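You operate a simulated robot arm through the tools that you are given. There is no shell and no other tool. Be economical: measure what you need, move in short steps, check, and stop when the job is done.

You are at the controls of a simulated robot arm. One attempt, no reset.

## Task
Update the boards from the brown clipboard: move its two name tags, set the crane day, add one safe day.
Fine: the GOES OUT name hangs on OUT, the COMES IN name on IN; the blue magnet marks the crane day; leave the other tags and magnets.

The check looks at the end state, three seconds after you hand in, the way a careful person would. Anything else that was tipped, shoved, dropped, spilled or broken makes it a failure.

## Robot
A 7-joint arm with a two-finger parallel gripper on a trunk, on a base that drives. Base frame: it is fixed to the floor where the robot stands at the start and does not move with it; the origin is under the middle of the robot, x ahead of it, y to its left, z up. Readings come in mm, degrees, newtons and seconds.
With the tool pointing down near the work surface it reaches from about 100 to 640 mm from the robot's upright axis, wherever it stands. Its first joint turns from -166.0 to 166.0 degrees. Places, roughly: bottom left IN peg [500, 200, 1200]; bottom left OUT peg [500, 0, 1200]; bottom right IN peg [500, 100, 1200]; bottom right OUT peg [500, -100, 1200]; middle left IN peg [500, 200, 1300]; middle left OUT peg [500, 0, 1300]; middle right IN peg [500, 100, 1300]; middle right OUT peg [500, -100, 1300]; top left IN peg [500, 200, 1400]; top left OUT peg [500, 0, 1400]; top right IN peg [500, 100, 1400]; top right OUT peg [500, -100, 1400]; white knob [500, -400, 1000]; yellow knob [500, -500, 1000]. Payload 1.57 kg.
The tool frame sits at the grasp point between the pads (the TCP): z along the fingers, y along the line on which they close. The tips reach 30 mm beyond it. Largest opening 80 mm; finger width 17, thickness 12; the body of the gripper, 40 by 82 mm, starts 80 mm behind the TCP.
Orientation is that of the tool frame in the base frame, as [roll, pitch, yaw] about the fixed x, y, z axes, in that order (R = Rz(yaw) Ry(pitch) Rx(roll)). With the fingers straight down and closing along the base's y, the tool's x points along the base's -x, its y along +y and its z along -z.

## Interface
- The arm moves only by the tool nudge_tool. Its argument "targets" is a list of rows, each a list of 7 numbers: the shift along the tool's x, y, z in units of 25 mm (1.0 is 25 mm), then the turn, a rotation vector about the tool's x, y, z in units of 4 degrees (1.0 is 4 degrees), then the opening, from 0 (shut) to 1 (fully open). In form: [[x, y, z, ax, ay, az, hand], ...]. A call has 1 to 12 rows; each row shifts and turns the commanded pose from where the row before left it, along the tool's axes as they then stand. A call with a number of a shift or a turn outside -1 to 1 is refused whole. Each row takes 0.2 s and may step no farther than 50 mm and 8.6 degrees from the row before; otherwise, or with a gripper value out of range, the whole call is refused. A pose out of reach is approached as far as the arm can. The call stops where the force on the tool passes 40 N (or 10 N more than at its start, if that is more) or the arm is blocked; 0.2 s more then pass. The fingers move at their own pace (about 72 mm/s each) and stop on an object; they squeeze with about 39 N. The grip force told is the motor's: it shows also when the fingers shut on nothing. Time passes only in rows, and 0.2 s behind the last, so rows that do not move let the fingers close. It gives the time, the measured TCP pose, the force on the tool (base axes), the opening and the grip force at its end, in the units of the frame above (readings bear some noise), with the torque about the TCP (base axes, N m) and any sound that the robot's microphone picked up, and new pictures: "pictures" is both (left out), scene, wrist or none.
- Cameras (640 x 400 px; columns grow to the right, rows downward): "scene" is now at [16.9, 127.7, 1435.1]; the picture's right is [-0.15, -0.99, 0.00], its down [-0.45, 0.07, -0.89] and it looks along [0.88, -0.13, -0.45] (base axes); focal length 214 px, centre (320, 200). "wrist" rides on the gripper at [72, -7, -122] in the tool frame; the picture's right is [0.09, 1.00, 0.00], its down [-0.84, 0.08, -0.54] and it looks along [-0.54, 0.05, 0.84] (tool axes); focal length 238 px, centre (320, 200). There is no depth. A picture from a camera that has moved, and an enlarged one, comes with that camera's place and axes in the base frame and with its lens. The place of the scene camera against the robot may be out by one fixed shift of up to 18 mm in any direction.
- raise_lower(by): slides the trunk up (or, below 0, down) by that many mm; the arm and the scene camera ride with it, the base frame stays. It gives what a move gives, with no picture.
- roll_base(legs): drives the robot by 1 to 6 legs, each [ahead, left, turn to the left] in mm, mm and degrees, along the robot's own axes; the way and the turn of a leg run together, so that a leg with both is an arc; at most 1500 mm and 180 degrees a leg. The arm and the cameras ride along, it lands a little off, and it stops where it bumps. It gives what a move gives, and a new picture of the scene camera.
- pan_tilt(pan, tilt): turns the head with the scene camera to pan (to the left, within 86 degrees either way) and tilt (down, from -29 to 69), counted from straight ahead of the robot. It gives what a move gives, and a new picture of the scene camera.
- zoom(camera, box): a new picture of the part [left, top, right, bottom] of that camera's present view, enlarged. The clock stands still meanwhile.
- sign_off(): hands the job in; it is judged then, once.

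Go step by step. Nothing tells you exact positions but the pictures and the camera data: compare them with the known pose of the tool, close in by small moves and look again before you grip or let go. The budget is 120 turns and 260 pictures, counting those below and the enlarged ones. Unless the task says otherwise, let go and move clear before handing in, and close with one line.

The tools are called after "Request:" as name(argument=value, ...) on one line, values as JSON. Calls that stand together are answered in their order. nudge_tool: Moves the arm, as the interface text tells. Its arguments: {"type":"object","properties":{"targets":{"type":"array"},"pictures":{"type":"string","enum":["both","scene","wrist","none"]}},"required":["targets"]} The other tools are called the same way: raise_lower (by) slides the trunk up or down; roll_base (legs) drives the base; pan_tilt (pan, tilt) turns the head that bears the scene camera; zoom (camera, box) takes an enlarged picture of a part of a camera's view; sign_off () hands the job in.

At the start:

```text
time: 0.0
tool_pos: [381.2, 245.0, 1000.0]
tool_rot: [180.0, 0.1, 180.0]
force: [-0.8, -0.6, 0.6]
torque: [-0.05, 0.02, 0.01]
width: 80.0
gripper_force: 0.1
trunk travel left (down, up): [-75.0, 40.0]
robot x, y, heading: [1.7, -1.1, -0.1]
head pan, tilt: [-8.7, 26.8]
```

scene: 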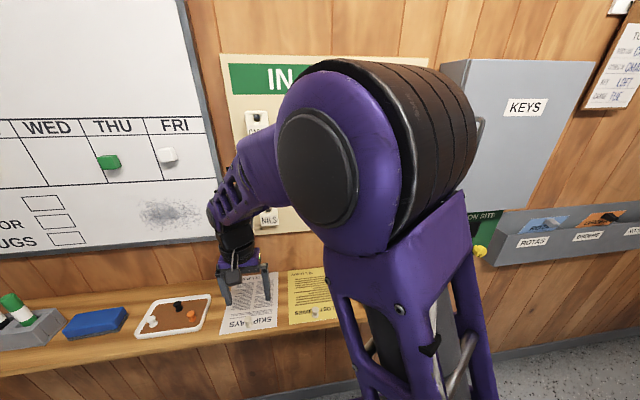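
wrist: 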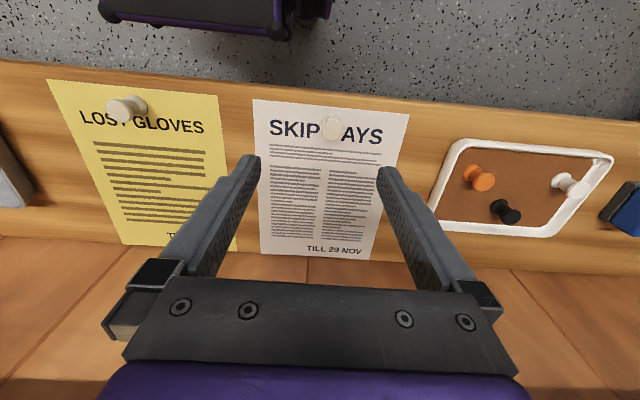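

The arm blocks part of the wall. I see a whiteboard week plan with magnets, an IN/OUT board, a key cabinet, and a brown clipboard at far right; I'll look around first.

Request:
pan_tilt(pan=-50, tilt=15)

Request:
pan_tilt(pan=40, tilt=15)

```text
time: 1.1
tool_pos: [382.7, 244.2, 999.5]
tool_rot: [180.0, 0.0, -180.0]
force: [0.0, 0.8, 0.2]
torque: [0.0, 0.03, -0.02]
width: 80.1
gripper_force: 0.1
trunk travel left (down, up): [-75.0, 40.0]
robot x, y, heading: [0.1, 0.7, -0.2]
head pan, tilt: [-50.0, 15.0]
camera scene: at [-13.6, 70.0, 1454.1], right [-0.77, -0.64, 0.0], down [-0.17, 0.2, -0.97], along [0.62, -0.74, -0.26], focal length 214 px, centre (320, 200)
```

scene: 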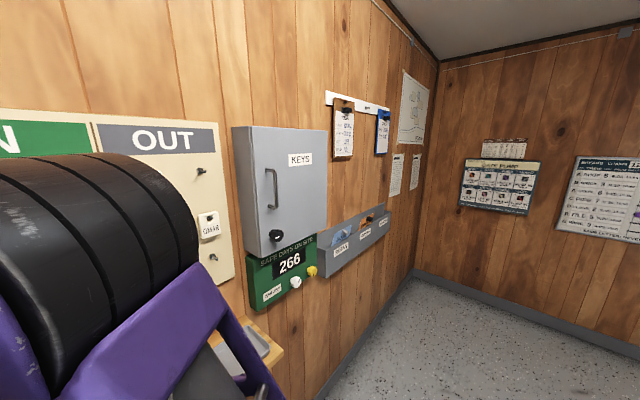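

```text
time: 2.7
tool_pos: [381.9, 245.5, 1000.2]
tool_rot: [-179.9, 0.0, -180.0]
force: [0.2, 0.3, 0.9]
torque: [0.01, -0.02, 0.04]
width: 79.8
gripper_force: 0.0
trunk travel left (down, up): [-75.0, 40.0]
robot x, y, heading: [-2.8, 2.8, -0.1]
head pan, tilt: [40.0, 15.0]
camera scene: at [-2.1, 201.5, 1454.2], right [0.64, -0.77, 0.0], down [-0.2, -0.17, -0.97], along [0.74, 0.62, -0.26], focal length 214 px, centre (320, 200)
```

scene: 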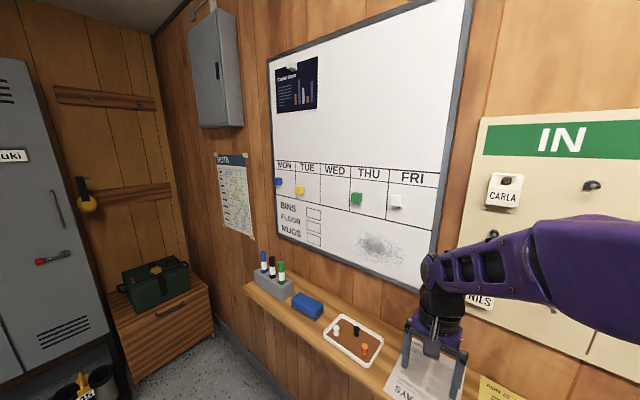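

The blue magnet is on MON. The brown clipboard hangs on the rail past the key cabinet; let me zoom on it.

Request:
zoom(camera="scene", box=[260, 140, 480, 280])

Request:
pan_tilt(pan=-55, tilt=8)

Request:
zoom(camera="scene", box=[340, 80, 440, 143])

Request:
zoom(camera="scene", box=[220, 180, 380, 280])

```text
2.86 times, centred on (370, 210) of scene
camera zoom: at [-2.1, 201.5, 1454.2], right [0.64, -0.77, 0.0], down [-0.2, -0.17, -0.97], along [0.74, 0.62, -0.26], focal length 613 px, centre (177, 171)
```

zoom: 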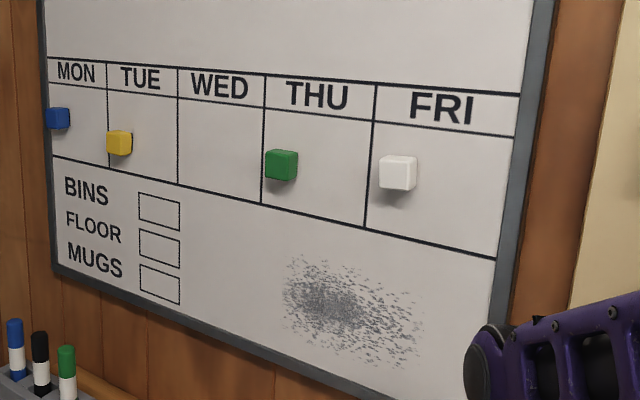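

```text
time: 4.4
tool_pos: [381.3, 244.2, 999.7]
tool_rot: [-180.0, 0.1, -179.9]
force: [0.3, 0.2, 1.2]
torque: [0.0, 0.0, 0.0]
width: 80.0
gripper_force: 0.1
trunk travel left (down, up): [-75.0, 40.0]
robot x, y, heading: [-3.8, 2.7, 0.1]
head pan, tilt: [-55.0, 8.0]
camera scene: at [-20.5, 65.7, 1465.5], right [-0.82, -0.57, 0.0], down [-0.08, 0.11, -0.99], along [0.57, -0.81, -0.14], focal length 214 px, centre (320, 200)
```

scene: 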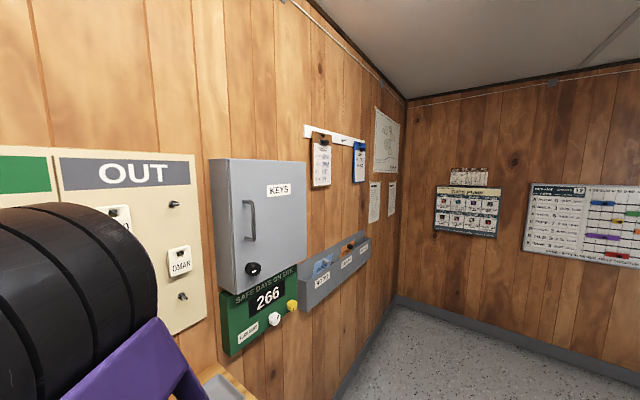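

```text
6.35 times, centred on (390, 112) of scene
camera zoom: at [-20.5, 65.7, 1465.5], right [-0.82, -0.57, 0.0], down [-0.08, 0.11, -0.99], along [0.57, -0.81, -0.14], focal length 1362 px, centre (-124, 762)
```

zoom: 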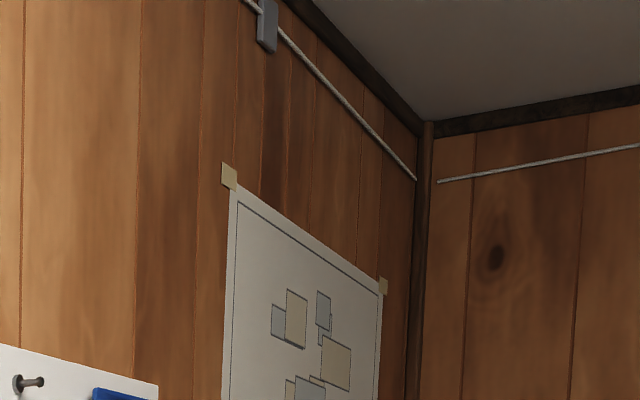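

```text
4.00 times, centred on (300, 230) of scene
camera zoom: at [-20.5, 65.7, 1465.5], right [-0.82, -0.57, 0.0], down [-0.08, 0.11, -0.99], along [0.57, -0.81, -0.14], focal length 858 px, centre (400, 80)
```

zoom: 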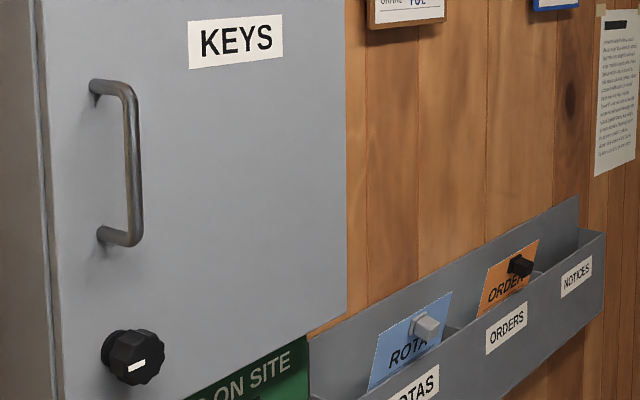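

Request:
zoom(camera="scene", box=[290, 120, 386, 192])

Request:
zoom(camera="scene", box=[215, 260, 325, 360])

```text
5.56 times, centred on (338, 156) of scene
camera zoom: at [-20.5, 65.7, 1465.5], right [-0.82, -0.57, 0.0], down [-0.08, 0.11, -0.99], along [0.57, -0.81, -0.14], focal length 1192 px, centre (220, 444)
```

zoom: 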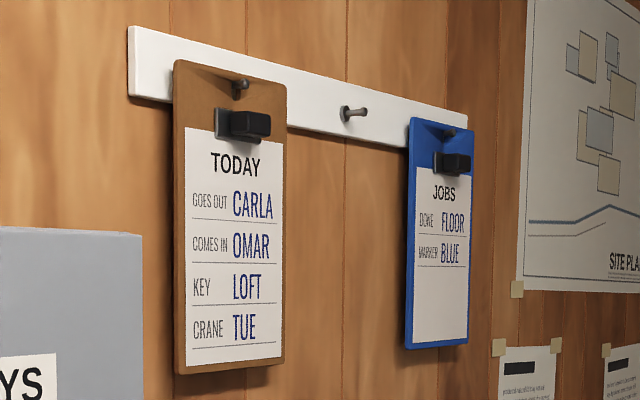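

```text
4.00 times, centred on (270, 310) of scene
camera zoom: at [-20.5, 65.7, 1465.5], right [-0.82, -0.57, 0.0], down [-0.08, 0.11, -0.99], along [0.57, -0.81, -0.14], focal length 858 px, centre (520, -240)
```

zoom: 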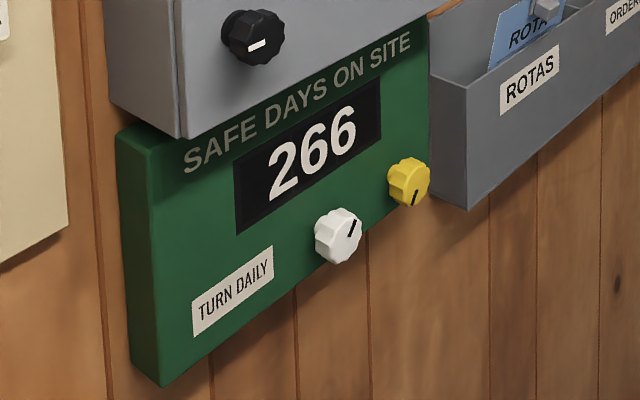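

Clipboard: CARLA goes OUT, OMAR comes IN, crane TUE; the counter reads 266 and the knob by "TURN DAILY" is white. I'll raise the arm and turn the tool to point at the wall.

Request:
nudge_tool(targets=[[0.4, 0, -1, 0, 0, 0, 1], [0.4, 0, -1, 0, 0, 0, 1], [0.4, 0, -1, 0, 0, 0, 1], [0.4, 0, -1, 0, 0, 0, 1], [0.4, 0, -1, 0, 0, 0, 1], [0.4, 0, -1, 0, 0, 0, 1], [0.4, 0, -1, 0, 0, 0, 1], [0.4, 0, -1, 0, 0, 0, 1], [0, 0, 0, 0, -1, 0, 1], [0, 0, 0, 0, -1, 0, 1], [0, 0, 0, 0, -1, 0, 1], [0, 0, 0, 0, -1, 0, 1]], pictures="none")

Request:
nudge_tool(targets=[[0, 0, 0, 0, -1, 0, 1], [0, 0, 0, 0, -1, 0, 1], [0, 0, 0, 0, -1, 0, 1], [0, 0, 0, 0, -1, 0, 1], [0, 0, 0, 0, -1, 0, 1], [0, 0, 0, 0, -1, 0, 1], [0, 0, 0, 0, -1, 0, 1], [0, 0, 0, 0, -1, 0, 1], [0, 0, 0, 0, -1, 0, 1], [0, 0, 0, 0, -1, 0, 1], [0, 0, 0, 0, -1, 0, 1], [0, 0, 0, 0, -1, 0, 1]], pictures="wrist")

```text
time: 7.0
tool_pos: [301.4, 244.0, 1199.6]
tool_rot: [-179.9, 16.1, -180.0]
force: [-0.2, 0.6, -0.1]
torque: [0.02, -0.01, -0.02]
width: 79.7
gripper_force: 0.1
trunk travel left (down, up): [-75.0, 40.0]
robot x, y, heading: [0.6, -1.7, -0.2]
head pan, tilt: [-55.0, 8.0]
```

```text
time: 8.9
tool_pos: [343.4, 186.9, 1200.5]
tool_rot: [175.3, 45.7, 167.4]
force: [0.1, 0.3, -0.3]
torque: [-0.01, 0.0, -0.01]
width: 80.0
gripper_force: 0.0
trunk travel left (down, up): [-75.0, 40.0]
robot x, y, heading: [-1.6, 0.9, 0.1]
head pan, tilt: [-55.0, 8.0]
stopped in row 9: the arm was blocked; the commanded pose is now the measured one
camera wrist: at [206.1, 202.6, 1234.3], right [0.1, 0.99, -0.01], down [0.2, -0.01, 0.98], along [0.98, -0.1, -0.2], focal length 238 px, centre (320, 200)
```

wrist: 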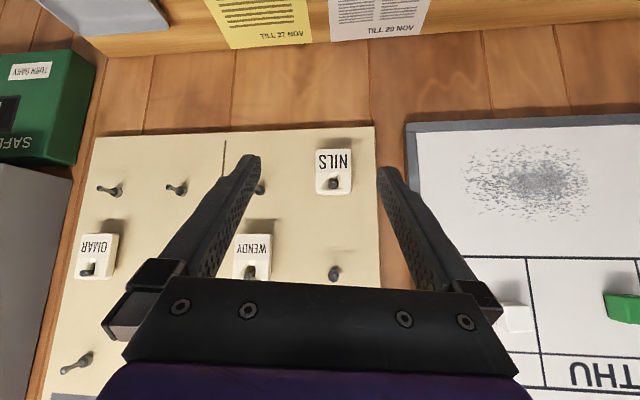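

The wrist is cramped so close to the wall. I'll back the base off 180 mm to give the arm room, then straighten the tool.

Request:
roll_base(legs=[[-180, 0, 0]])

Request:
nudge_tool(targets=[[-0.7, 0, 0.7, 0, 0, 0, 1], [-0.7, 0, 0.7, 0, 0, 0, 1], [-0.7, 0, 0.7, 0, 0, 0, 1], [-0.7, 0, 0.7, 0, 0, 0, 1], [0, 0, 0, 0, -1, 0, 1], [0, 0, 0, 0, -1, 0, 1], [0, 0, 0, 0, -1, 0, 1], [0, 0, 0, 0, -1, 0, 1], [0, 0, 0, 0, -1, 0, 1], [0, 0, 0, 0, -1, 0, 1], [0, 0, 0, 0, -1, 0, 1]], pictures="wrist")

```text
time: 10.4
tool_pos: [161.2, 187.6, 1201.2]
tool_rot: [175.3, 45.8, 167.3]
force: [-0.1, 1.1, -0.7]
torque: [0.0, -0.02, 0.03]
width: 80.1
gripper_force: 0.1
trunk travel left (down, up): [-75.0, 40.0]
robot x, y, heading: [-179.6, 4.1, -0.1]
head pan, tilt: [-55.0, 8.0]
camera scene: at [-203.5, 63.2, 1460.0], right [-0.84, -0.55, 0.0], down [-0.11, 0.17, -0.98], along [0.53, -0.82, -0.2], focal length 214 px, centre (320, 200)
```

scene: 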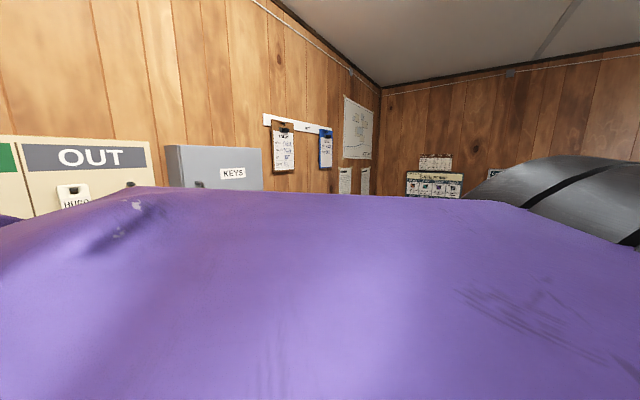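

```text
time: 13.0
tool_pos: [265.9, 182.9, 1176.6]
tool_rot: [170.3, 69.7, 163.1]
force: [-1.1, -0.1, 0.8]
torque: [-0.03, 0.01, 0.0]
width: 79.9
gripper_force: 0.0
trunk travel left (down, up): [-75.0, 40.0]
robot x, y, heading: [-181.0, -0.1, 0.1]
head pan, tilt: [-55.0, 8.0]
stopped in row 11: the arm was blocked; the commanded pose is now the measured one
camera wrist: at [128.0, 199.4, 1150.4], right [0.11, 0.99, -0.03], down [-0.22, 0.05, 0.97], along [0.97, -0.1, 0.22], focal length 238 px, centre (320, 200)
```

wrist: 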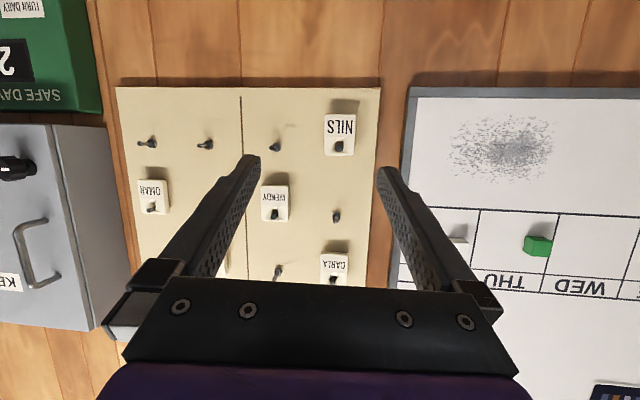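

Good view: CARLA top-left IN, OMAR middle-right OUT. I'll extend forward and continue levelling the tool.

Request:
nudge_tool(targets=[[-0.7, 0, 0.9, -0.5, 0, -0.2, 1], [-0.7, 0, 0.9, -0.5, 0, -0.2, 1], [-0.7, 0, 0.9, -0.5, 0, -0.2, 1], [-0.7, 0, 0.9, -0.15, -1, -0.2, 1], [-0.5, 0, 0.5, 0, -1, 0, 1], [-0.5, 0, 0.5, 0, -1, 0, 1], [0, 0, 0, 0, -1, 0, 1], [0, 0, 0, 0, -1, 0, 1]], pictures="wrist")

Request:
pan_tilt(pan=0, tilt=15)

```text
time: 14.8
tool_pos: [403.5, 170.0, 1231.6]
tool_rot: [76.2, 87.4, 75.5]
force: [0.2, -0.4, -0.2]
torque: [-0.03, 0.02, -0.02]
width: 79.9
gripper_force: 0.0
trunk travel left (down, up): [-75.0, 40.0]
robot x, y, heading: [-177.3, 0.7, 0.1]
head pan, tilt: [-55.0, 8.0]
camera wrist: at [282.6, 169.4, 1158.1], right [0.01, 1.0, -0.05], down [-0.55, 0.05, 0.83], along [0.83, 0.02, 0.55], focal length 238 px, centre (320, 200)
```

wrist: 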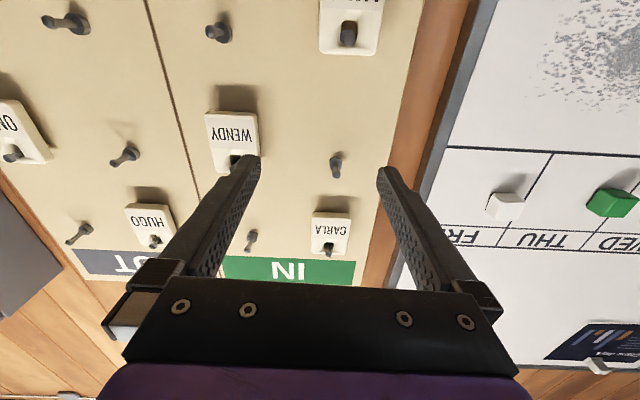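

```text
time: 16.1
tool_pos: [404.0, 169.5, 1231.2]
tool_rot: [78.2, 87.5, 77.5]
force: [0.1, -0.4, -0.8]
torque: [-0.03, 0.02, -0.04]
width: 80.2
gripper_force: 0.0
trunk travel left (down, up): [-75.0, 40.0]
robot x, y, heading: [-182.1, -0.1, -0.1]
head pan, tilt: [0.0, 15.0]
camera scene: at [-161.0, 141.3, 1454.2], right [0.0, -1.0, 0.0], down [-0.26, 0.0, -0.97], along [0.97, 0.0, -0.26], focal length 214 px, centre (320, 200)
```

scene: 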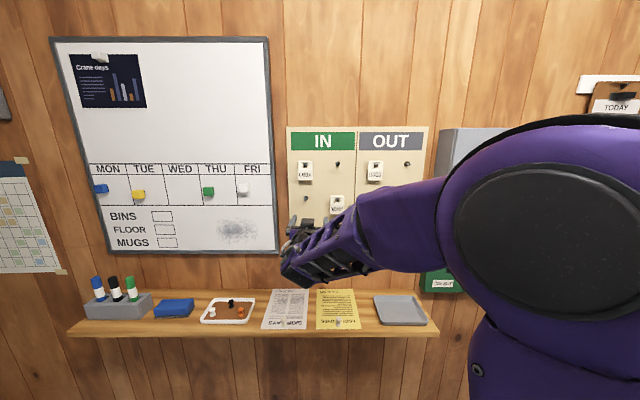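

Tool now points at the wall. Zoom in on the tags to understand how they hang.

Request:
zoom(camera="wrist", box=[220, 110, 380, 270])

Request:
zoom(camera="scene", box=[280, 120, 440, 220])

Request:
zoom(camera="scene", box=[85, 155, 185, 218])

```text
2.50 times, centred on (300, 190) of wrist
camera zoom: at [282.5, 169.3, 1158.1], right [0.01, 1.0, -0.05], down [-0.55, 0.05, 0.83], along [0.84, 0.01, 0.55], focal length 596 px, centre (370, 225)
```

zoom: 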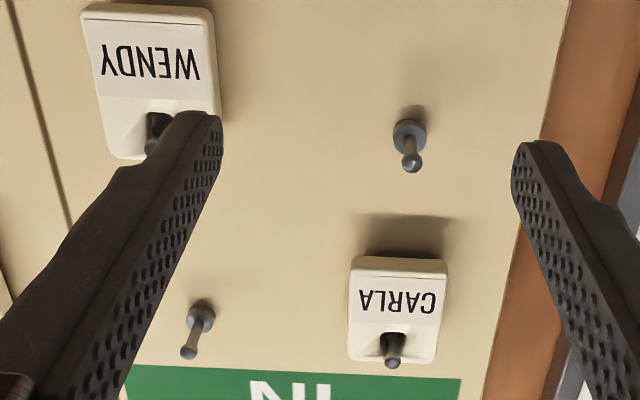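

```text
4.00 times, centred on (360, 170) of scene
camera zoom: at [-161.0, 141.3, 1454.2], right [0.0, -1.0, 0.0], down [-0.26, 0.0, -0.97], along [0.97, 0.0, -0.26], focal length 858 px, centre (160, 320)
```

zoom: 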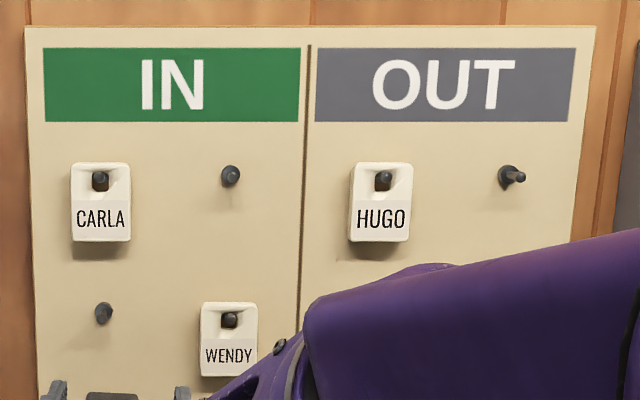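

```text
6.35 times, centred on (135, 186) of scene
camera zoom: at [-161.0, 141.3, 1454.2], right [0.0, -1.0, 0.0], down [-0.26, 0.0, -0.97], along [0.97, 0.0, -0.26], focal length 1362 px, centre (1495, 286)
```

zoom: 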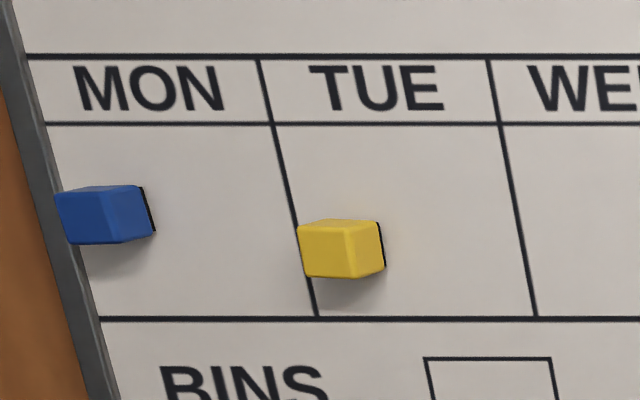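

Wall gear measured: CARLA's peg is near (500, 187, 1385). I'll rise level with it, correct the roll, and look.

Request:
nudge_tool(targets=[[0, 0, 0, 0, 0, -0.6, 1], [-0.9, 0.12, 0, 0, 0, 0, 1], [-0.9, 0.12, 0, 0, 0, 0, 1], [-0.9, 0.12, 0, 0, 0, 0, 1], [-0.9, 0.12, 0, 0, 0, 0, 1], [-0.9, 0.12, 0, 0, 0, 0, 1], [-0.9, 0.12, 0, 0, 0, 0, 1], [0, 0, 0, 0, 0, 0, 1]], pictures="both")

```text
time: 17.9
tool_pos: [402.4, 188.6, 1365.6]
tool_rot: [6.2, 89.5, 5.3]
force: [0.1, -0.9, 0.0]
torque: [-0.01, -0.01, 0.02]
width: 80.3
gripper_force: 0.0
trunk travel left (down, up): [-75.0, 40.0]
robot x, y, heading: [-179.8, -2.0, 0.1]
head pan, tilt: [0.0, 15.0]
camera scene: at [-161.0, 141.4, 1454.2], right [0.0, -1.0, 0.0], down [-0.26, 0.0, -0.97], along [0.97, 0.0, -0.26], focal length 214 px, centre (320, 200)
camera wrist: at [281.3, 184.8, 1293.5], right [0.01, 1.0, -0.09], down [-0.55, 0.08, 0.83], along [0.84, 0.04, 0.55], focal length 238 px, centre (320, 200)
```

scene: 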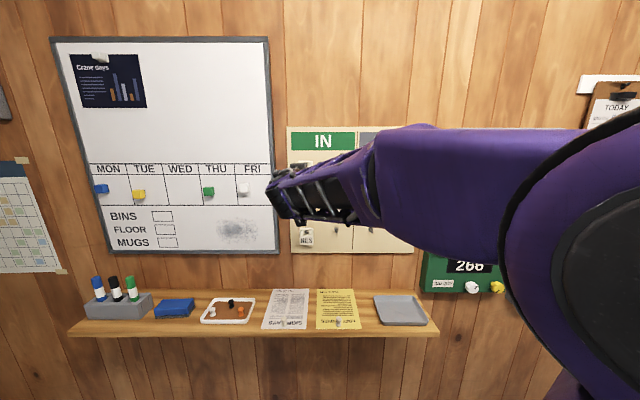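
wrist: 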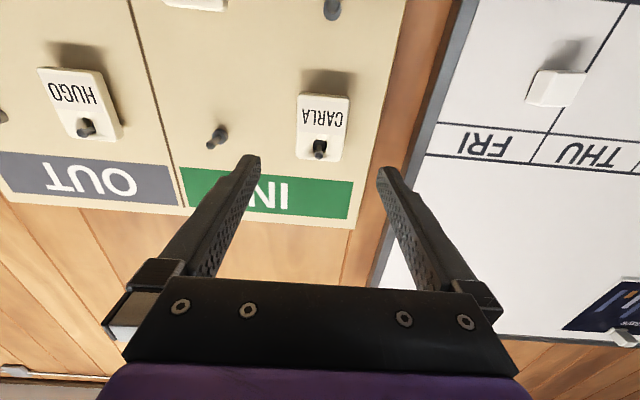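

The tag's peg tip triangulates to x≈503, z≈1378; tag body at z≈1355. Closing in carefully.

Request:
nudge_tool(targets=[[0.3, 0.04, 0.5, 0, 0, 0, 1], [0, 0, 1, 0, 0, 0, 1], [0, 0, 0.8, 0, 0, 0, 1], [0, 0, 0, 0, 0, 0, 1]], pictures="wrist")

```text
time: 18.9
tool_pos: [461.1, 187.4, 1359.2]
tool_rot: [6.4, 89.5, 5.6]
force: [-0.4, 0.2, 0.7]
torque: [0.0, -0.02, 0.0]
width: 79.9
gripper_force: 0.0
trunk travel left (down, up): [-75.0, 40.0]
robot x, y, heading: [-182.8, 1.1, -0.0]
head pan, tilt: [0.0, 15.0]
camera wrist: at [339.6, 184.7, 1286.3], right [0.01, 1.0, -0.09], down [-0.55, 0.08, 0.83], along [0.84, 0.04, 0.55], focal length 238 px, centre (320, 200)
```

wrist: 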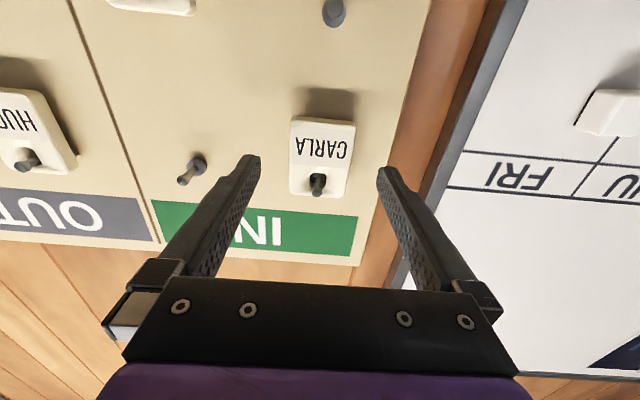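

Nearly there; lower 5 mm and advance to x≈483, then look from close.

Request:
nudge_tool(targets=[[0.2, 0.04, 0.3, 0, 0, 0, 1], [0, 0, 0.3, 0, 0, 0, 1], [0, 0, 0.3, 0, 0, 0, 1], [0, 0, 0, 0, 0, 0, 1]], pictures="wrist")

```text
time: 19.9
tool_pos: [483.0, 189.7, 1354.7]
tool_rot: [7.6, 89.5, 6.8]
force: [0.9, -0.4, -0.3]
torque: [-0.02, -0.01, 0.02]
width: 80.1
gripper_force: 0.0
trunk travel left (down, up): [-75.0, 40.0]
robot x, y, heading: [-183.1, 0.1, 0.0]
head pan, tilt: [0.0, 15.0]
camera wrist: at [362.2, 185.6, 1281.5], right [0.01, 1.0, -0.09], down [-0.55, 0.08, 0.83], along [0.84, 0.04, 0.55], focal length 238 px, centre (320, 200)
```

wrist: 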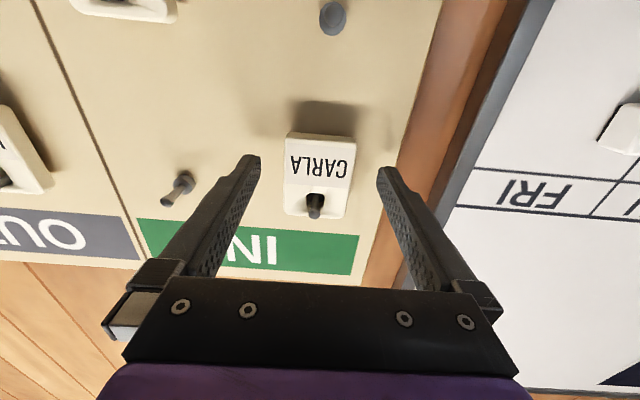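

Advance about 6 mm more and check for contact.

Request:
nudge_tool(targets=[[0, 0, 0.12, 0, 0, 0, 1], [0, 0, 0.12, 0, 0, 0, 1], [0, 0, 0, 0, 0, 0, 1]], pictures="none")

Request:
zoom(camera="wrist", box=[220, 90, 420, 230])

```text
time: 20.7
tool_pos: [489.4, 187.9, 1355.0]
tool_rot: [7.3, 89.6, 6.5]
force: [-0.5, 0.3, -0.2]
torque: [-0.01, -0.05, -0.01]
width: 79.9
gripper_force: 0.0
trunk travel left (down, up): [-75.0, 40.0]
robot x, y, heading: [-180.9, 0.2, 0.1]
head pan, tilt: [0.0, 15.0]
```

```text
2.86 times, centred on (320, 160) of wrist
camera zoom: at [368.1, 185.2, 1281.7], right [0.01, 1.0, -0.09], down [-0.55, 0.08, 0.83], along [0.84, 0.04, 0.55], focal length 681 px, centre (320, 314)
```

zoom: 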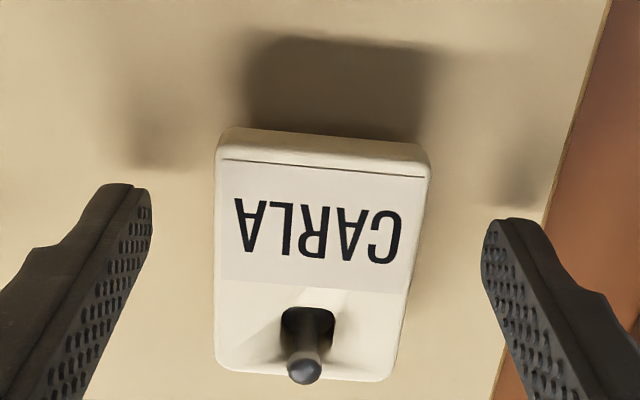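

Finger shadows show the board is still well behind the tips. I'll go 6 mm further and check again.

Request:
nudge_tool(targets=[[0, 0, 0.12, 0, 0, 0, 1], [0, 0, 0.12, 0, 0, 0, 1], [0, 0, 0, 0, 0, 0, 1]], pictures="none")

Request:
zoom(camera="wrist", box=[220, 90, 420, 230])

```text
time: 21.5
tool_pos: [495.3, 188.4, 1355.1]
tool_rot: [5.8, 89.5, 5.0]
force: [0.5, 0.0, 0.7]
torque: [0.01, 0.0, 0.0]
width: 80.2
gripper_force: 0.1
trunk travel left (down, up): [-75.0, 40.0]
robot x, y, heading: [-180.3, 0.1, 0.1]
head pan, tilt: [0.0, 15.0]
```

```text
2.86 times, centred on (320, 160) of wrist
camera zoom: at [373.8, 184.9, 1282.0], right [0.01, 1.0, -0.09], down [-0.55, 0.08, 0.83], along [0.84, 0.04, 0.55], focal length 681 px, centre (320, 314)
```

zoom: 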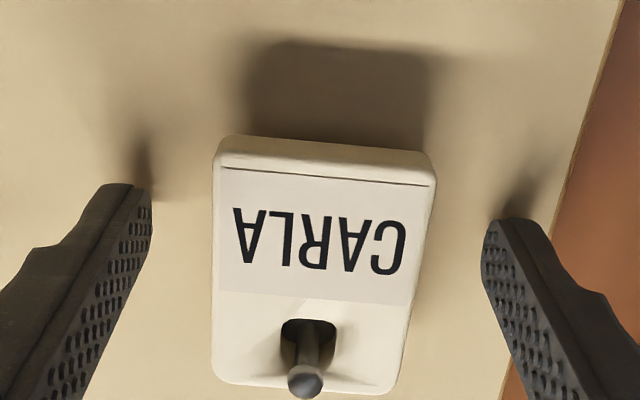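

Tips are just shy of the board and the tag is centred. Closing.

Request:
nudge_tool(targets=[[0, 0, 0, 0, 0, 0, 0], [0, 0, 0, 0, 0, 0, 0], [0, 0, 0, 0, 0, 0, 0]], pictures="wrist")

```text
time: 22.3
tool_pos: [495.1, 188.5, 1353.6]
tool_rot: [6.8, 89.5, 5.9]
force: [0.6, -0.1, 0.2]
torque: [0.01, -0.01, -0.01]
width: 46.6
gripper_force: 38.9
trunk travel left (down, up): [-75.0, 40.0]
robot x, y, heading: [-181.2, 2.5, 0.1]
head pan, tilt: [0.0, 15.0]
camera wrist: at [373.8, 184.9, 1282.0], right [0.01, 1.0, -0.09], down [-0.55, 0.08, 0.83], along [0.84, 0.04, 0.55], focal length 238 px, centre (320, 200)
```

wrist: 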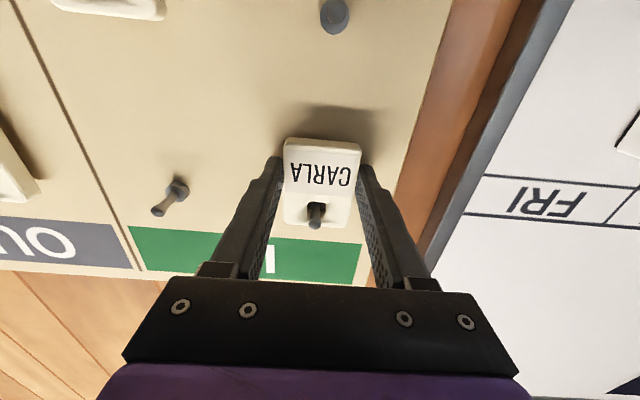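

Gripped (46.6 mm). Lift 4 mm and pull back, watching force.

Request:
nudge_tool(targets=[[-0.16, 0, 0, 0, 0, 0, 0], [-0.03, 0, -0.2, 0, 0, 0, 0], [-0.03, 0, -0.2, 0, 0, 0, 0], [-0.03, 0, -0.2, 0, 0, 0, 0]], pictures="wrist")

```text
time: 23.3
tool_pos: [480.4, 188.4, 1361.1]
tool_rot: [6.9, 89.4, 6.1]
force: [-0.4, 0.7, -0.7]
torque: [0.02, 0.01, 0.01]
width: 46.6
gripper_force: 39.0
trunk travel left (down, up): [-75.0, 40.0]
robot x, y, heading: [-181.6, -0.2, 0.1]
head pan, tilt: [0.0, 15.0]
camera wrist: at [358.7, 185.2, 1287.7], right [0.01, 1.0, -0.09], down [-0.55, 0.08, 0.83], along [0.84, 0.04, 0.55], focal length 238 px, centre (320, 200)
```

wrist: 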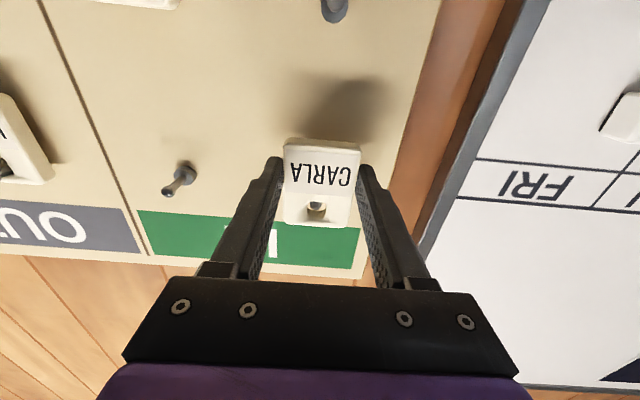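

Coming off freely. Pull back to x≈425, then move toward the bottom-left OUT peg.

Request:
nudge_tool(targets=[[0, 0, -0.4, 0, 0, 0, 0], [0, 0, -0.8, 0, 0, 0, 0], [0, 0, -1, 0, 0, 0, 0], [0, -0.8, 0, 0, 0, 0, 0], [0.7, -1, 0, 0, 0, 0, 0], [1, -1, 0, 0, 0, 0, 0], [1, -1, 0, 0, 0, 0, 0], [1, -1, 0, 0, 0, 0, 0], [1, -1, 0, 0, 0, 0, 0], [1, -1, 0, 0, 0, 0, 0], [1, -0.9, 0, 0, 0, 0, 0]], pictures="both")

```text
time: 25.7
tool_pos: [422.6, 4.1, 1194.5]
tool_rot: [1.0, 89.4, 0.4]
force: [-0.6, -9.1, 0.5]
torque: [-0.03, 0.06, 0.75]
width: 46.5
gripper_force: 38.7
out of reach, approached as far as the arm can: row 9
trunk travel left (down, up): [-75.0, 40.0]
robot x, y, heading: [-180.0, -1.2, 0.3]
head pan, tilt: [0.0, 15.0]
camera scene: at [-162.9, 140.8, 1454.4], right [0.0, -1.0, 0.0], down [-0.26, 0.0, -0.97], along [0.97, 0.0, -0.26], focal length 214 px, centre (320, 200)
camera wrist: at [302.1, -0.1, 1121.4], right [0.01, 1.0, -0.09], down [-0.55, 0.08, 0.83], along [0.84, 0.04, 0.55], focal length 238 px, centre (320, 200)
```

scene: 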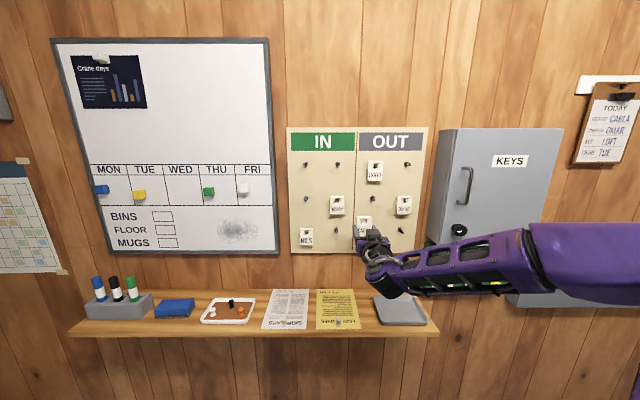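
wrist: 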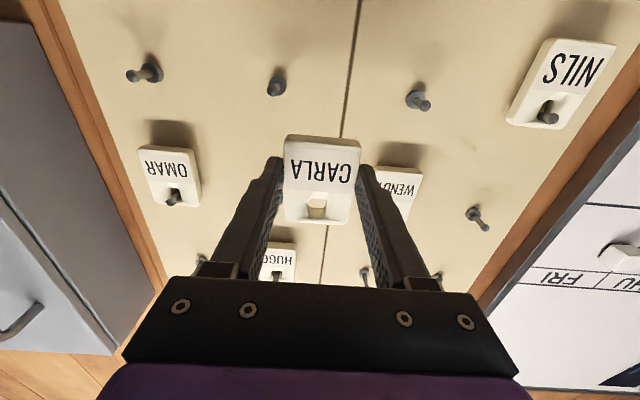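

The tag is off and held. A ~9 N side force shows the wrist is at a limit; I'll let it settle and use the trunk to lower instead.

Request:
nudge_tool(targets=[[0, 0.2, 0, 0, 0, 0, 0], [0, 0, 0, 0, 0, 0, 0]], pictures="none")

Request:
raise_lower(by=-50)

```text
time: 26.3
tool_pos: [424.9, 6.8, 1193.6]
tool_rot: [7.7, 89.3, 6.9]
force: [0.1, 0.9, -0.4]
torque: [0.02, 0.03, 0.0]
width: 46.6
gripper_force: 39.6
trunk travel left (down, up): [-75.0, 40.0]
robot x, y, heading: [-181.9, 1.1, 0.2]
head pan, tilt: [0.0, 15.0]
```

```text
time: 27.2
tool_pos: [424.2, 6.7, 1145.4]
tool_rot: [7.3, 89.5, 6.5]
force: [0.1, -0.2, 0.2]
torque: [0.01, 0.01, -0.02]
width: 46.5
gripper_force: 38.2
trunk travel left (down, up): [-25.0, 90.0]
robot x, y, heading: [-179.4, 3.6, 0.4]
head pan, tilt: [0.0, 15.0]
```

Force is gone. Shift right 40 mm toward the peg and look.

Request:
nudge_tool(targets=[[0, -0.6, 0, 0, 0, 0, 0], [0, -0.6, 0, 0, 0, 0, 0], [0.1, -0.4, 0, 0, 0, 0, 0], [0, 0, 0, 0, 0, 0, 0]], pictures="wrist")

```text
time: 28.2
tool_pos: [424.2, -33.6, 1141.7]
tool_rot: [5.1, 89.4, 4.2]
force: [-0.2, 0.5, 0.3]
torque: [0.02, 0.01, 0.01]
width: 46.6
gripper_force: 38.9
trunk travel left (down, up): [-25.0, 90.0]
robot x, y, heading: [-177.7, -0.7, 0.1]
head pan, tilt: [0.0, 15.0]
camera wrist: at [302.7, -36.1, 1069.5], right [0.01, 1.0, -0.09], down [-0.55, 0.08, 0.83], along [0.84, 0.04, 0.55], focal length 238 px, centre (320, 200)
```

wrist: 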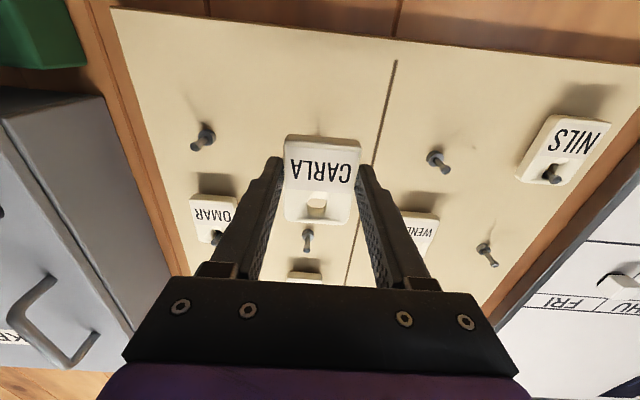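

Two views agree: the peg is at about (503, −33, 1153). Approach to x≈462 at z≈1138 and look through the tag's hole.

Request:
nudge_tool(targets=[[0.14, 0, 0.5, 0, 0, 0, 0], [0, 0, 0.5, 0, 0, 0, 0], [0, 0, 0.5, 0, 0, 0, 0], [0, 0, 0, 0, 0, 0, 0]], pictures="none")

Request:
zoom(camera="wrist", box=[240, 100, 400, 240])

```text
time: 29.2
tool_pos: [461.7, -33.0, 1139.3]
tool_rot: [4.7, 89.5, 3.9]
force: [0.4, -0.4, 0.1]
torque: [0.0, 0.0, -0.02]
width: 46.4
gripper_force: 39.1
trunk travel left (down, up): [-25.0, 90.0]
robot x, y, heading: [-180.4, -0.1, 0.1]
head pan, tilt: [0.0, 15.0]
```

```text
2.86 times, centred on (320, 170) of wrist
camera zoom: at [340.4, -36.4, 1066.1], right [0.01, 1.0, -0.09], down [-0.55, 0.08, 0.83], along [0.84, 0.04, 0.55], focal length 681 px, centre (320, 286)
```

zoom: 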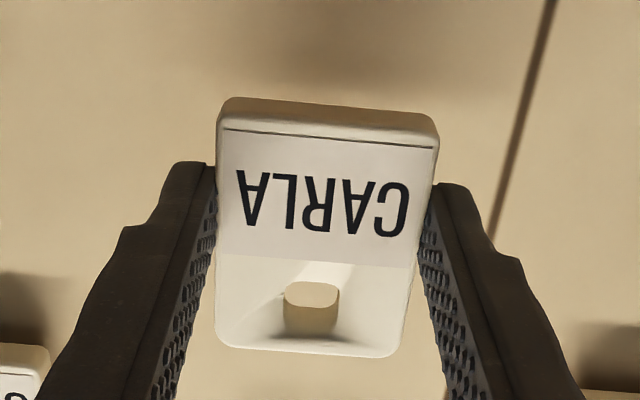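

The hole should be aligned; the sight line rises above the peg here, so I advance a little and look again.

Request:
nudge_tool(targets=[[0, 0, 0.2, 0, 0, 0, 0], [0, 0, 0.2, 0, 0, 0, 0], [0, 0, 0, 0, 0, 0, 0]], pictures="none")

Request:
zoom(camera="wrist", box=[240, 100, 400, 240])

```text
time: 30.0
tool_pos: [470.4, -33.9, 1139.9]
tool_rot: [8.8, 89.4, 7.9]
force: [-9.2, -0.7, -2.3]
torque: [-0.01, -0.08, -0.05]
width: 46.6
gripper_force: 38.6
trunk travel left (down, up): [-25.0, 90.0]
robot x, y, heading: [-184.0, 0.3, 0.0]
head pan, tilt: [0.0, 15.0]
```

```text
2.86 times, centred on (320, 170) of wrist
camera zoom: at [349.2, -36.9, 1066.3], right [0.01, 1.0, -0.09], down [-0.55, 0.08, 0.83], along [0.84, 0.04, 0.55], focal length 681 px, centre (320, 286)
```

zoom: 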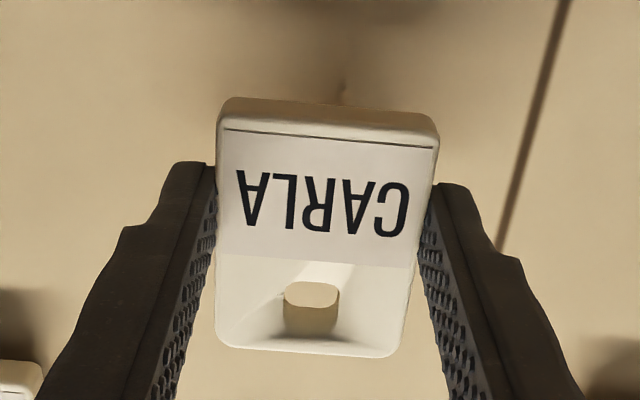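

Contact at ~9 N: the peg tip meets the tag beside the hole. Back off, drop 30 mm to see the peg over the tag, and measure exactly.

Request:
nudge_tool(targets=[[0, 0, -0.4, 0, 0, 0, 0], [0.6, 0, 0, 0, 0, 0, 0], [0.6, 0, 0, 0, 0, 0, 0], [0, 0, 0, 0, 0, 0, 0]], pictures="none")

Request:
zoom(camera="wrist", box=[240, 100, 400, 240])

```text
time: 31.0
tool_pos: [461.4, -33.5, 1115.9]
tool_rot: [7.3, 89.5, 6.4]
force: [0.0, -0.1, 0.7]
torque: [0.0, -0.01, 0.01]
width: 46.4
gripper_force: 38.9
out of reach, approached as far as the arm can: row 3
trunk travel left (down, up): [-25.0, 90.0]
robot x, y, heading: [-181.1, 1.1, 0.0]
head pan, tilt: [0.0, 15.0]
```

```text
2.86 times, centred on (320, 170) of wrist
camera zoom: at [340.1, -36.5, 1043.9], right [0.01, 1.0, -0.09], down [-0.55, 0.08, 0.83], along [0.84, 0.04, 0.55], focal length 681 px, centre (320, 286)
```

zoom: 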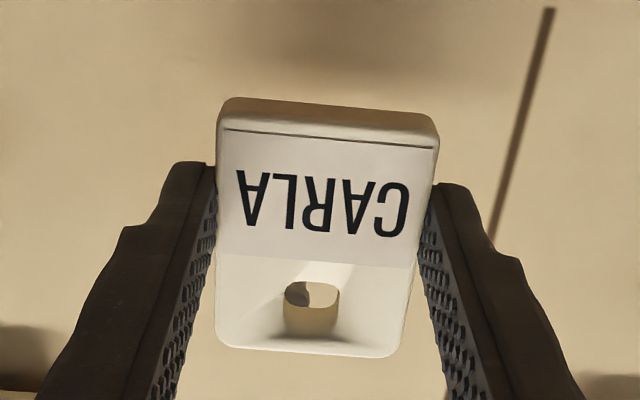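

I can see part of the peg through the hole, but want a clean measurement. Shift left 70 mm so the peg shows beside the gripper at the same range.

Request:
nudge_tool(targets=[[-0.5, 0.9, 0, 0, 0, 0, 0], [-0.4, 0.9, 0, 0, 0, 0, 0], [0, 0.9, 0, 0, 0, 0, 0], [0, 0, 0, 0, 0, 0, 0]], pictures="none")

Request:
zoom(camera="wrist", box=[160, 100, 360, 240])

```text
time: 32.0
tool_pos: [461.8, 34.6, 1137.8]
tool_rot: [6.6, 89.5, 5.9]
force: [-0.4, 0.1, 0.2]
torque: [0.01, 0.0, -0.02]
width: 46.5
gripper_force: 38.9
trunk travel left (down, up): [-25.0, 90.0]
robot x, y, heading: [-179.3, -1.8, 0.2]
head pan, tilt: [0.0, 15.0]
```

```text
2.86 times, centred on (260, 170) of wrist
camera zoom: at [340.8, 30.7, 1066.2], right [0.02, 1.0, -0.09], down [-0.55, 0.08, 0.83], along [0.84, 0.04, 0.55], focal length 681 px, centre (491, 286)
```

zoom: 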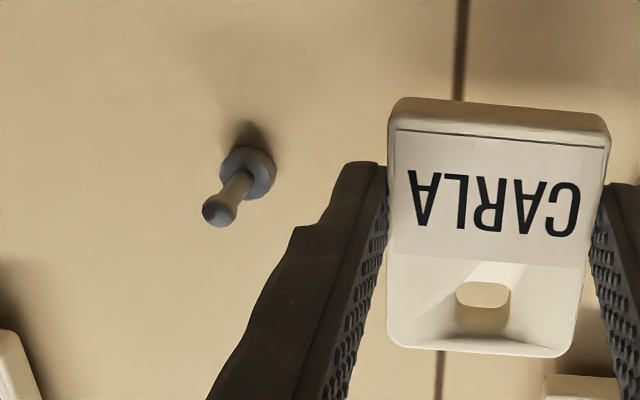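

Peg measured: (502, −36, 1155), horizontal; the hole sits ~27 mm above the TCP. Realign to y −37, z 1129 and try again gently.

Request:
nudge_tool(targets=[[0.1, -0.95, 0, 0, 0, 0, 0], [0.1, -0.95, 0, 0, 0, 0, 0], [0.13, -0.95, 0, 0, 0, 0, 0], [0, 0, 0, 0, 0, 0, 0], [0, 0, 0.25, 0, 0, 0, 0], [0, 0, 0.2, 0, 0, 0, 0], [0, 0, 0, 0, 0, 0, 0]], pictures="none")

Request:
zoom(camera="wrist", box=[240, 100, 400, 240])

```text
time: 33.6
tool_pos: [473.1, -38.0, 1130.8]
tool_rot: [5.4, 89.5, 4.6]
force: [-0.4, -0.3, -1.0]
torque: [-0.02, -0.02, 0.04]
width: 46.7
gripper_force: 38.8
trunk travel left (down, up): [-25.0, 90.0]
robot x, y, heading: [-179.4, 2.0, -0.0]
head pan, tilt: [0.0, 15.0]
```

```text
2.86 times, centred on (320, 170) of wrist
camera zoom: at [352.1, -41.4, 1057.6], right [0.01, 1.0, -0.09], down [-0.55, 0.08, 0.83], along [0.84, 0.04, 0.55], focal length 681 px, centre (320, 286)
```

zoom: 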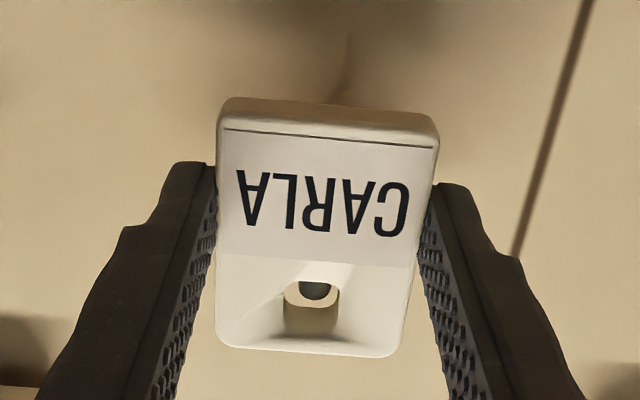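

The peg tip is in the hole with no contact. Lower 2 mm and slide on.

Request:
nudge_tool(targets=[[0.08, 0.02, 0.1, 0, 0, 0, 0], [0, 0, 0.25, 0, 0, 0, 0], [0, 0, 0.25, 0, 0, 0, 0], [0, 0, 0.2, 0, 0, 0, 0], [0, 0, 0, 0, 0, 0, 0]], pictures="none")

Request:
zoom(camera="wrist", box=[240, 100, 400, 240])

```text
time: 34.8
tool_pos: [493.6, -38.3, 1128.7]
tool_rot: [7.8, 89.5, 6.9]
force: [0.0, 0.1, -0.1]
torque: [0.01, 0.04, -0.01]
width: 46.6
gripper_force: 38.7
trunk travel left (down, up): [-25.0, 90.0]
robot x, y, heading: [-181.1, -0.7, -0.1]
head pan, tilt: [0.0, 15.0]
```

```text
2.86 times, centred on (320, 170) of wrist
camera zoom: at [371.3, -40.8, 1055.5], right [0.01, 1.0, -0.09], down [-0.55, 0.08, 0.83], along [0.84, 0.04, 0.55], focal length 681 px, centre (320, 286)
```

zoom: 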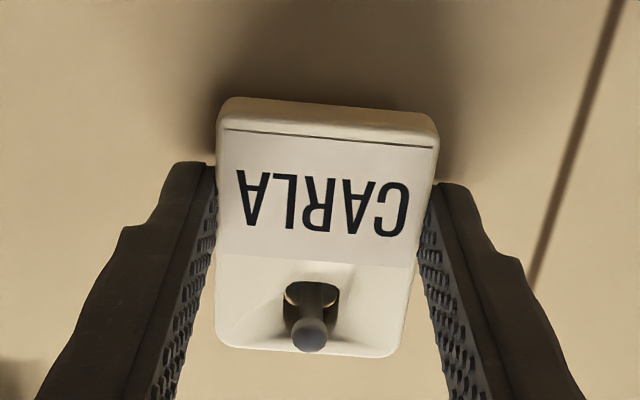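

Peg is fully through. Lower onto the peg and read the force.

Request:
nudge_tool(targets=[[0.08, 0, 0.04, 0, 0, 0, 0], [0.08, 0, 0, 0, 0, 0, 0], [0, 0, 0, 0, 0, 0, 0]], pictures="none")

Request:
zoom(camera="wrist", box=[240, 100, 400, 240])

```text
time: 35.6
tool_pos: [492.2, -36.2, 1126.3]
tool_rot: [2.9, 89.3, 2.1]
force: [1.6, 0.0, 10.3]
torque: [0.01, -0.1, -0.02]
width: 46.5
gripper_force: 39.3
trunk travel left (down, up): [-25.0, 90.0]
robot x, y, heading: [-181.3, 0.3, -0.0]
head pan, tilt: [0.0, 15.0]
```

```text
2.86 times, centred on (320, 170) of wrist
camera zoom: at [372.2, -40.8, 1053.0], right [0.02, 1.0, -0.09], down [-0.55, 0.08, 0.83], along [0.83, 0.04, 0.55], focal length 681 px, centre (320, 286)
```

zoom: 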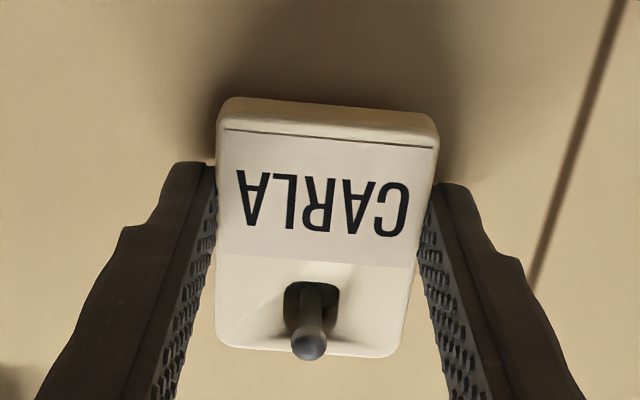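

It's resting on the peg. Relieve slightly, release and back away.

Request:
nudge_tool(targets=[[-0.05, 0, 0.06, 0, 0, 0, 0], [0, 0, 0, 0, 0, 0, 0.7], [0, 0, 0, 0, 0, 0, 0.9], [0, 0, 0, 0, 0, 0, 0.9], [0, 0, -0.5, 0, 0, 0, 0.9], [0, 0, -1, 0, 0, 0, 0.9], [0, 0, -1, 0, 0, 0, 0.9]], pictures="both")

```text
time: 37.2
tool_pos: [432.9, -37.4, 1124.4]
tool_rot: [9.2, 89.5, 8.4]
force: [0.6, 0.0, -0.1]
torque: [0.0, -0.04, -0.02]
width: 71.9
gripper_force: 0.2
trunk travel left (down, up): [-25.0, 90.0]
robot x, y, heading: [-181.7, -0.1, 0.2]
head pan, tilt: [0.0, 15.0]
camera scene: at [-160.8, 141.4, 1404.2], right [0.0, -1.0, 0.0], down [-0.26, 0.0, -0.97], along [0.97, 0.0, -0.26], focal length 214 px, centre (320, 200)
camera wrist: at [311.3, -40.8, 1052.0], right [0.02, 1.0, -0.09], down [-0.55, 0.08, 0.83], along [0.84, 0.04, 0.55], focal length 238 px, centre (320, 200)
```

scene: 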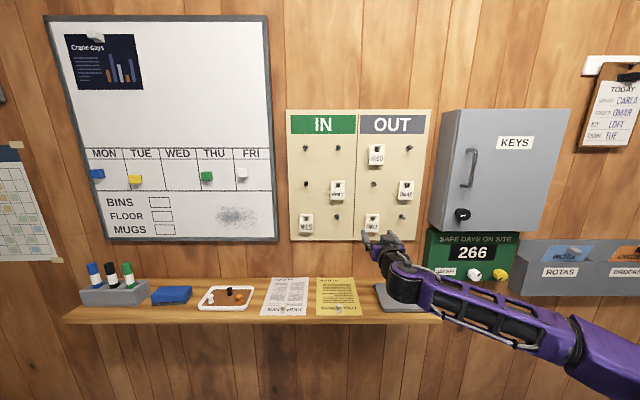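
wrist: 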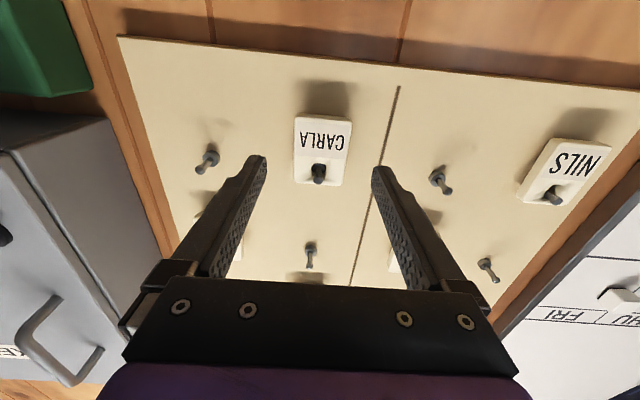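

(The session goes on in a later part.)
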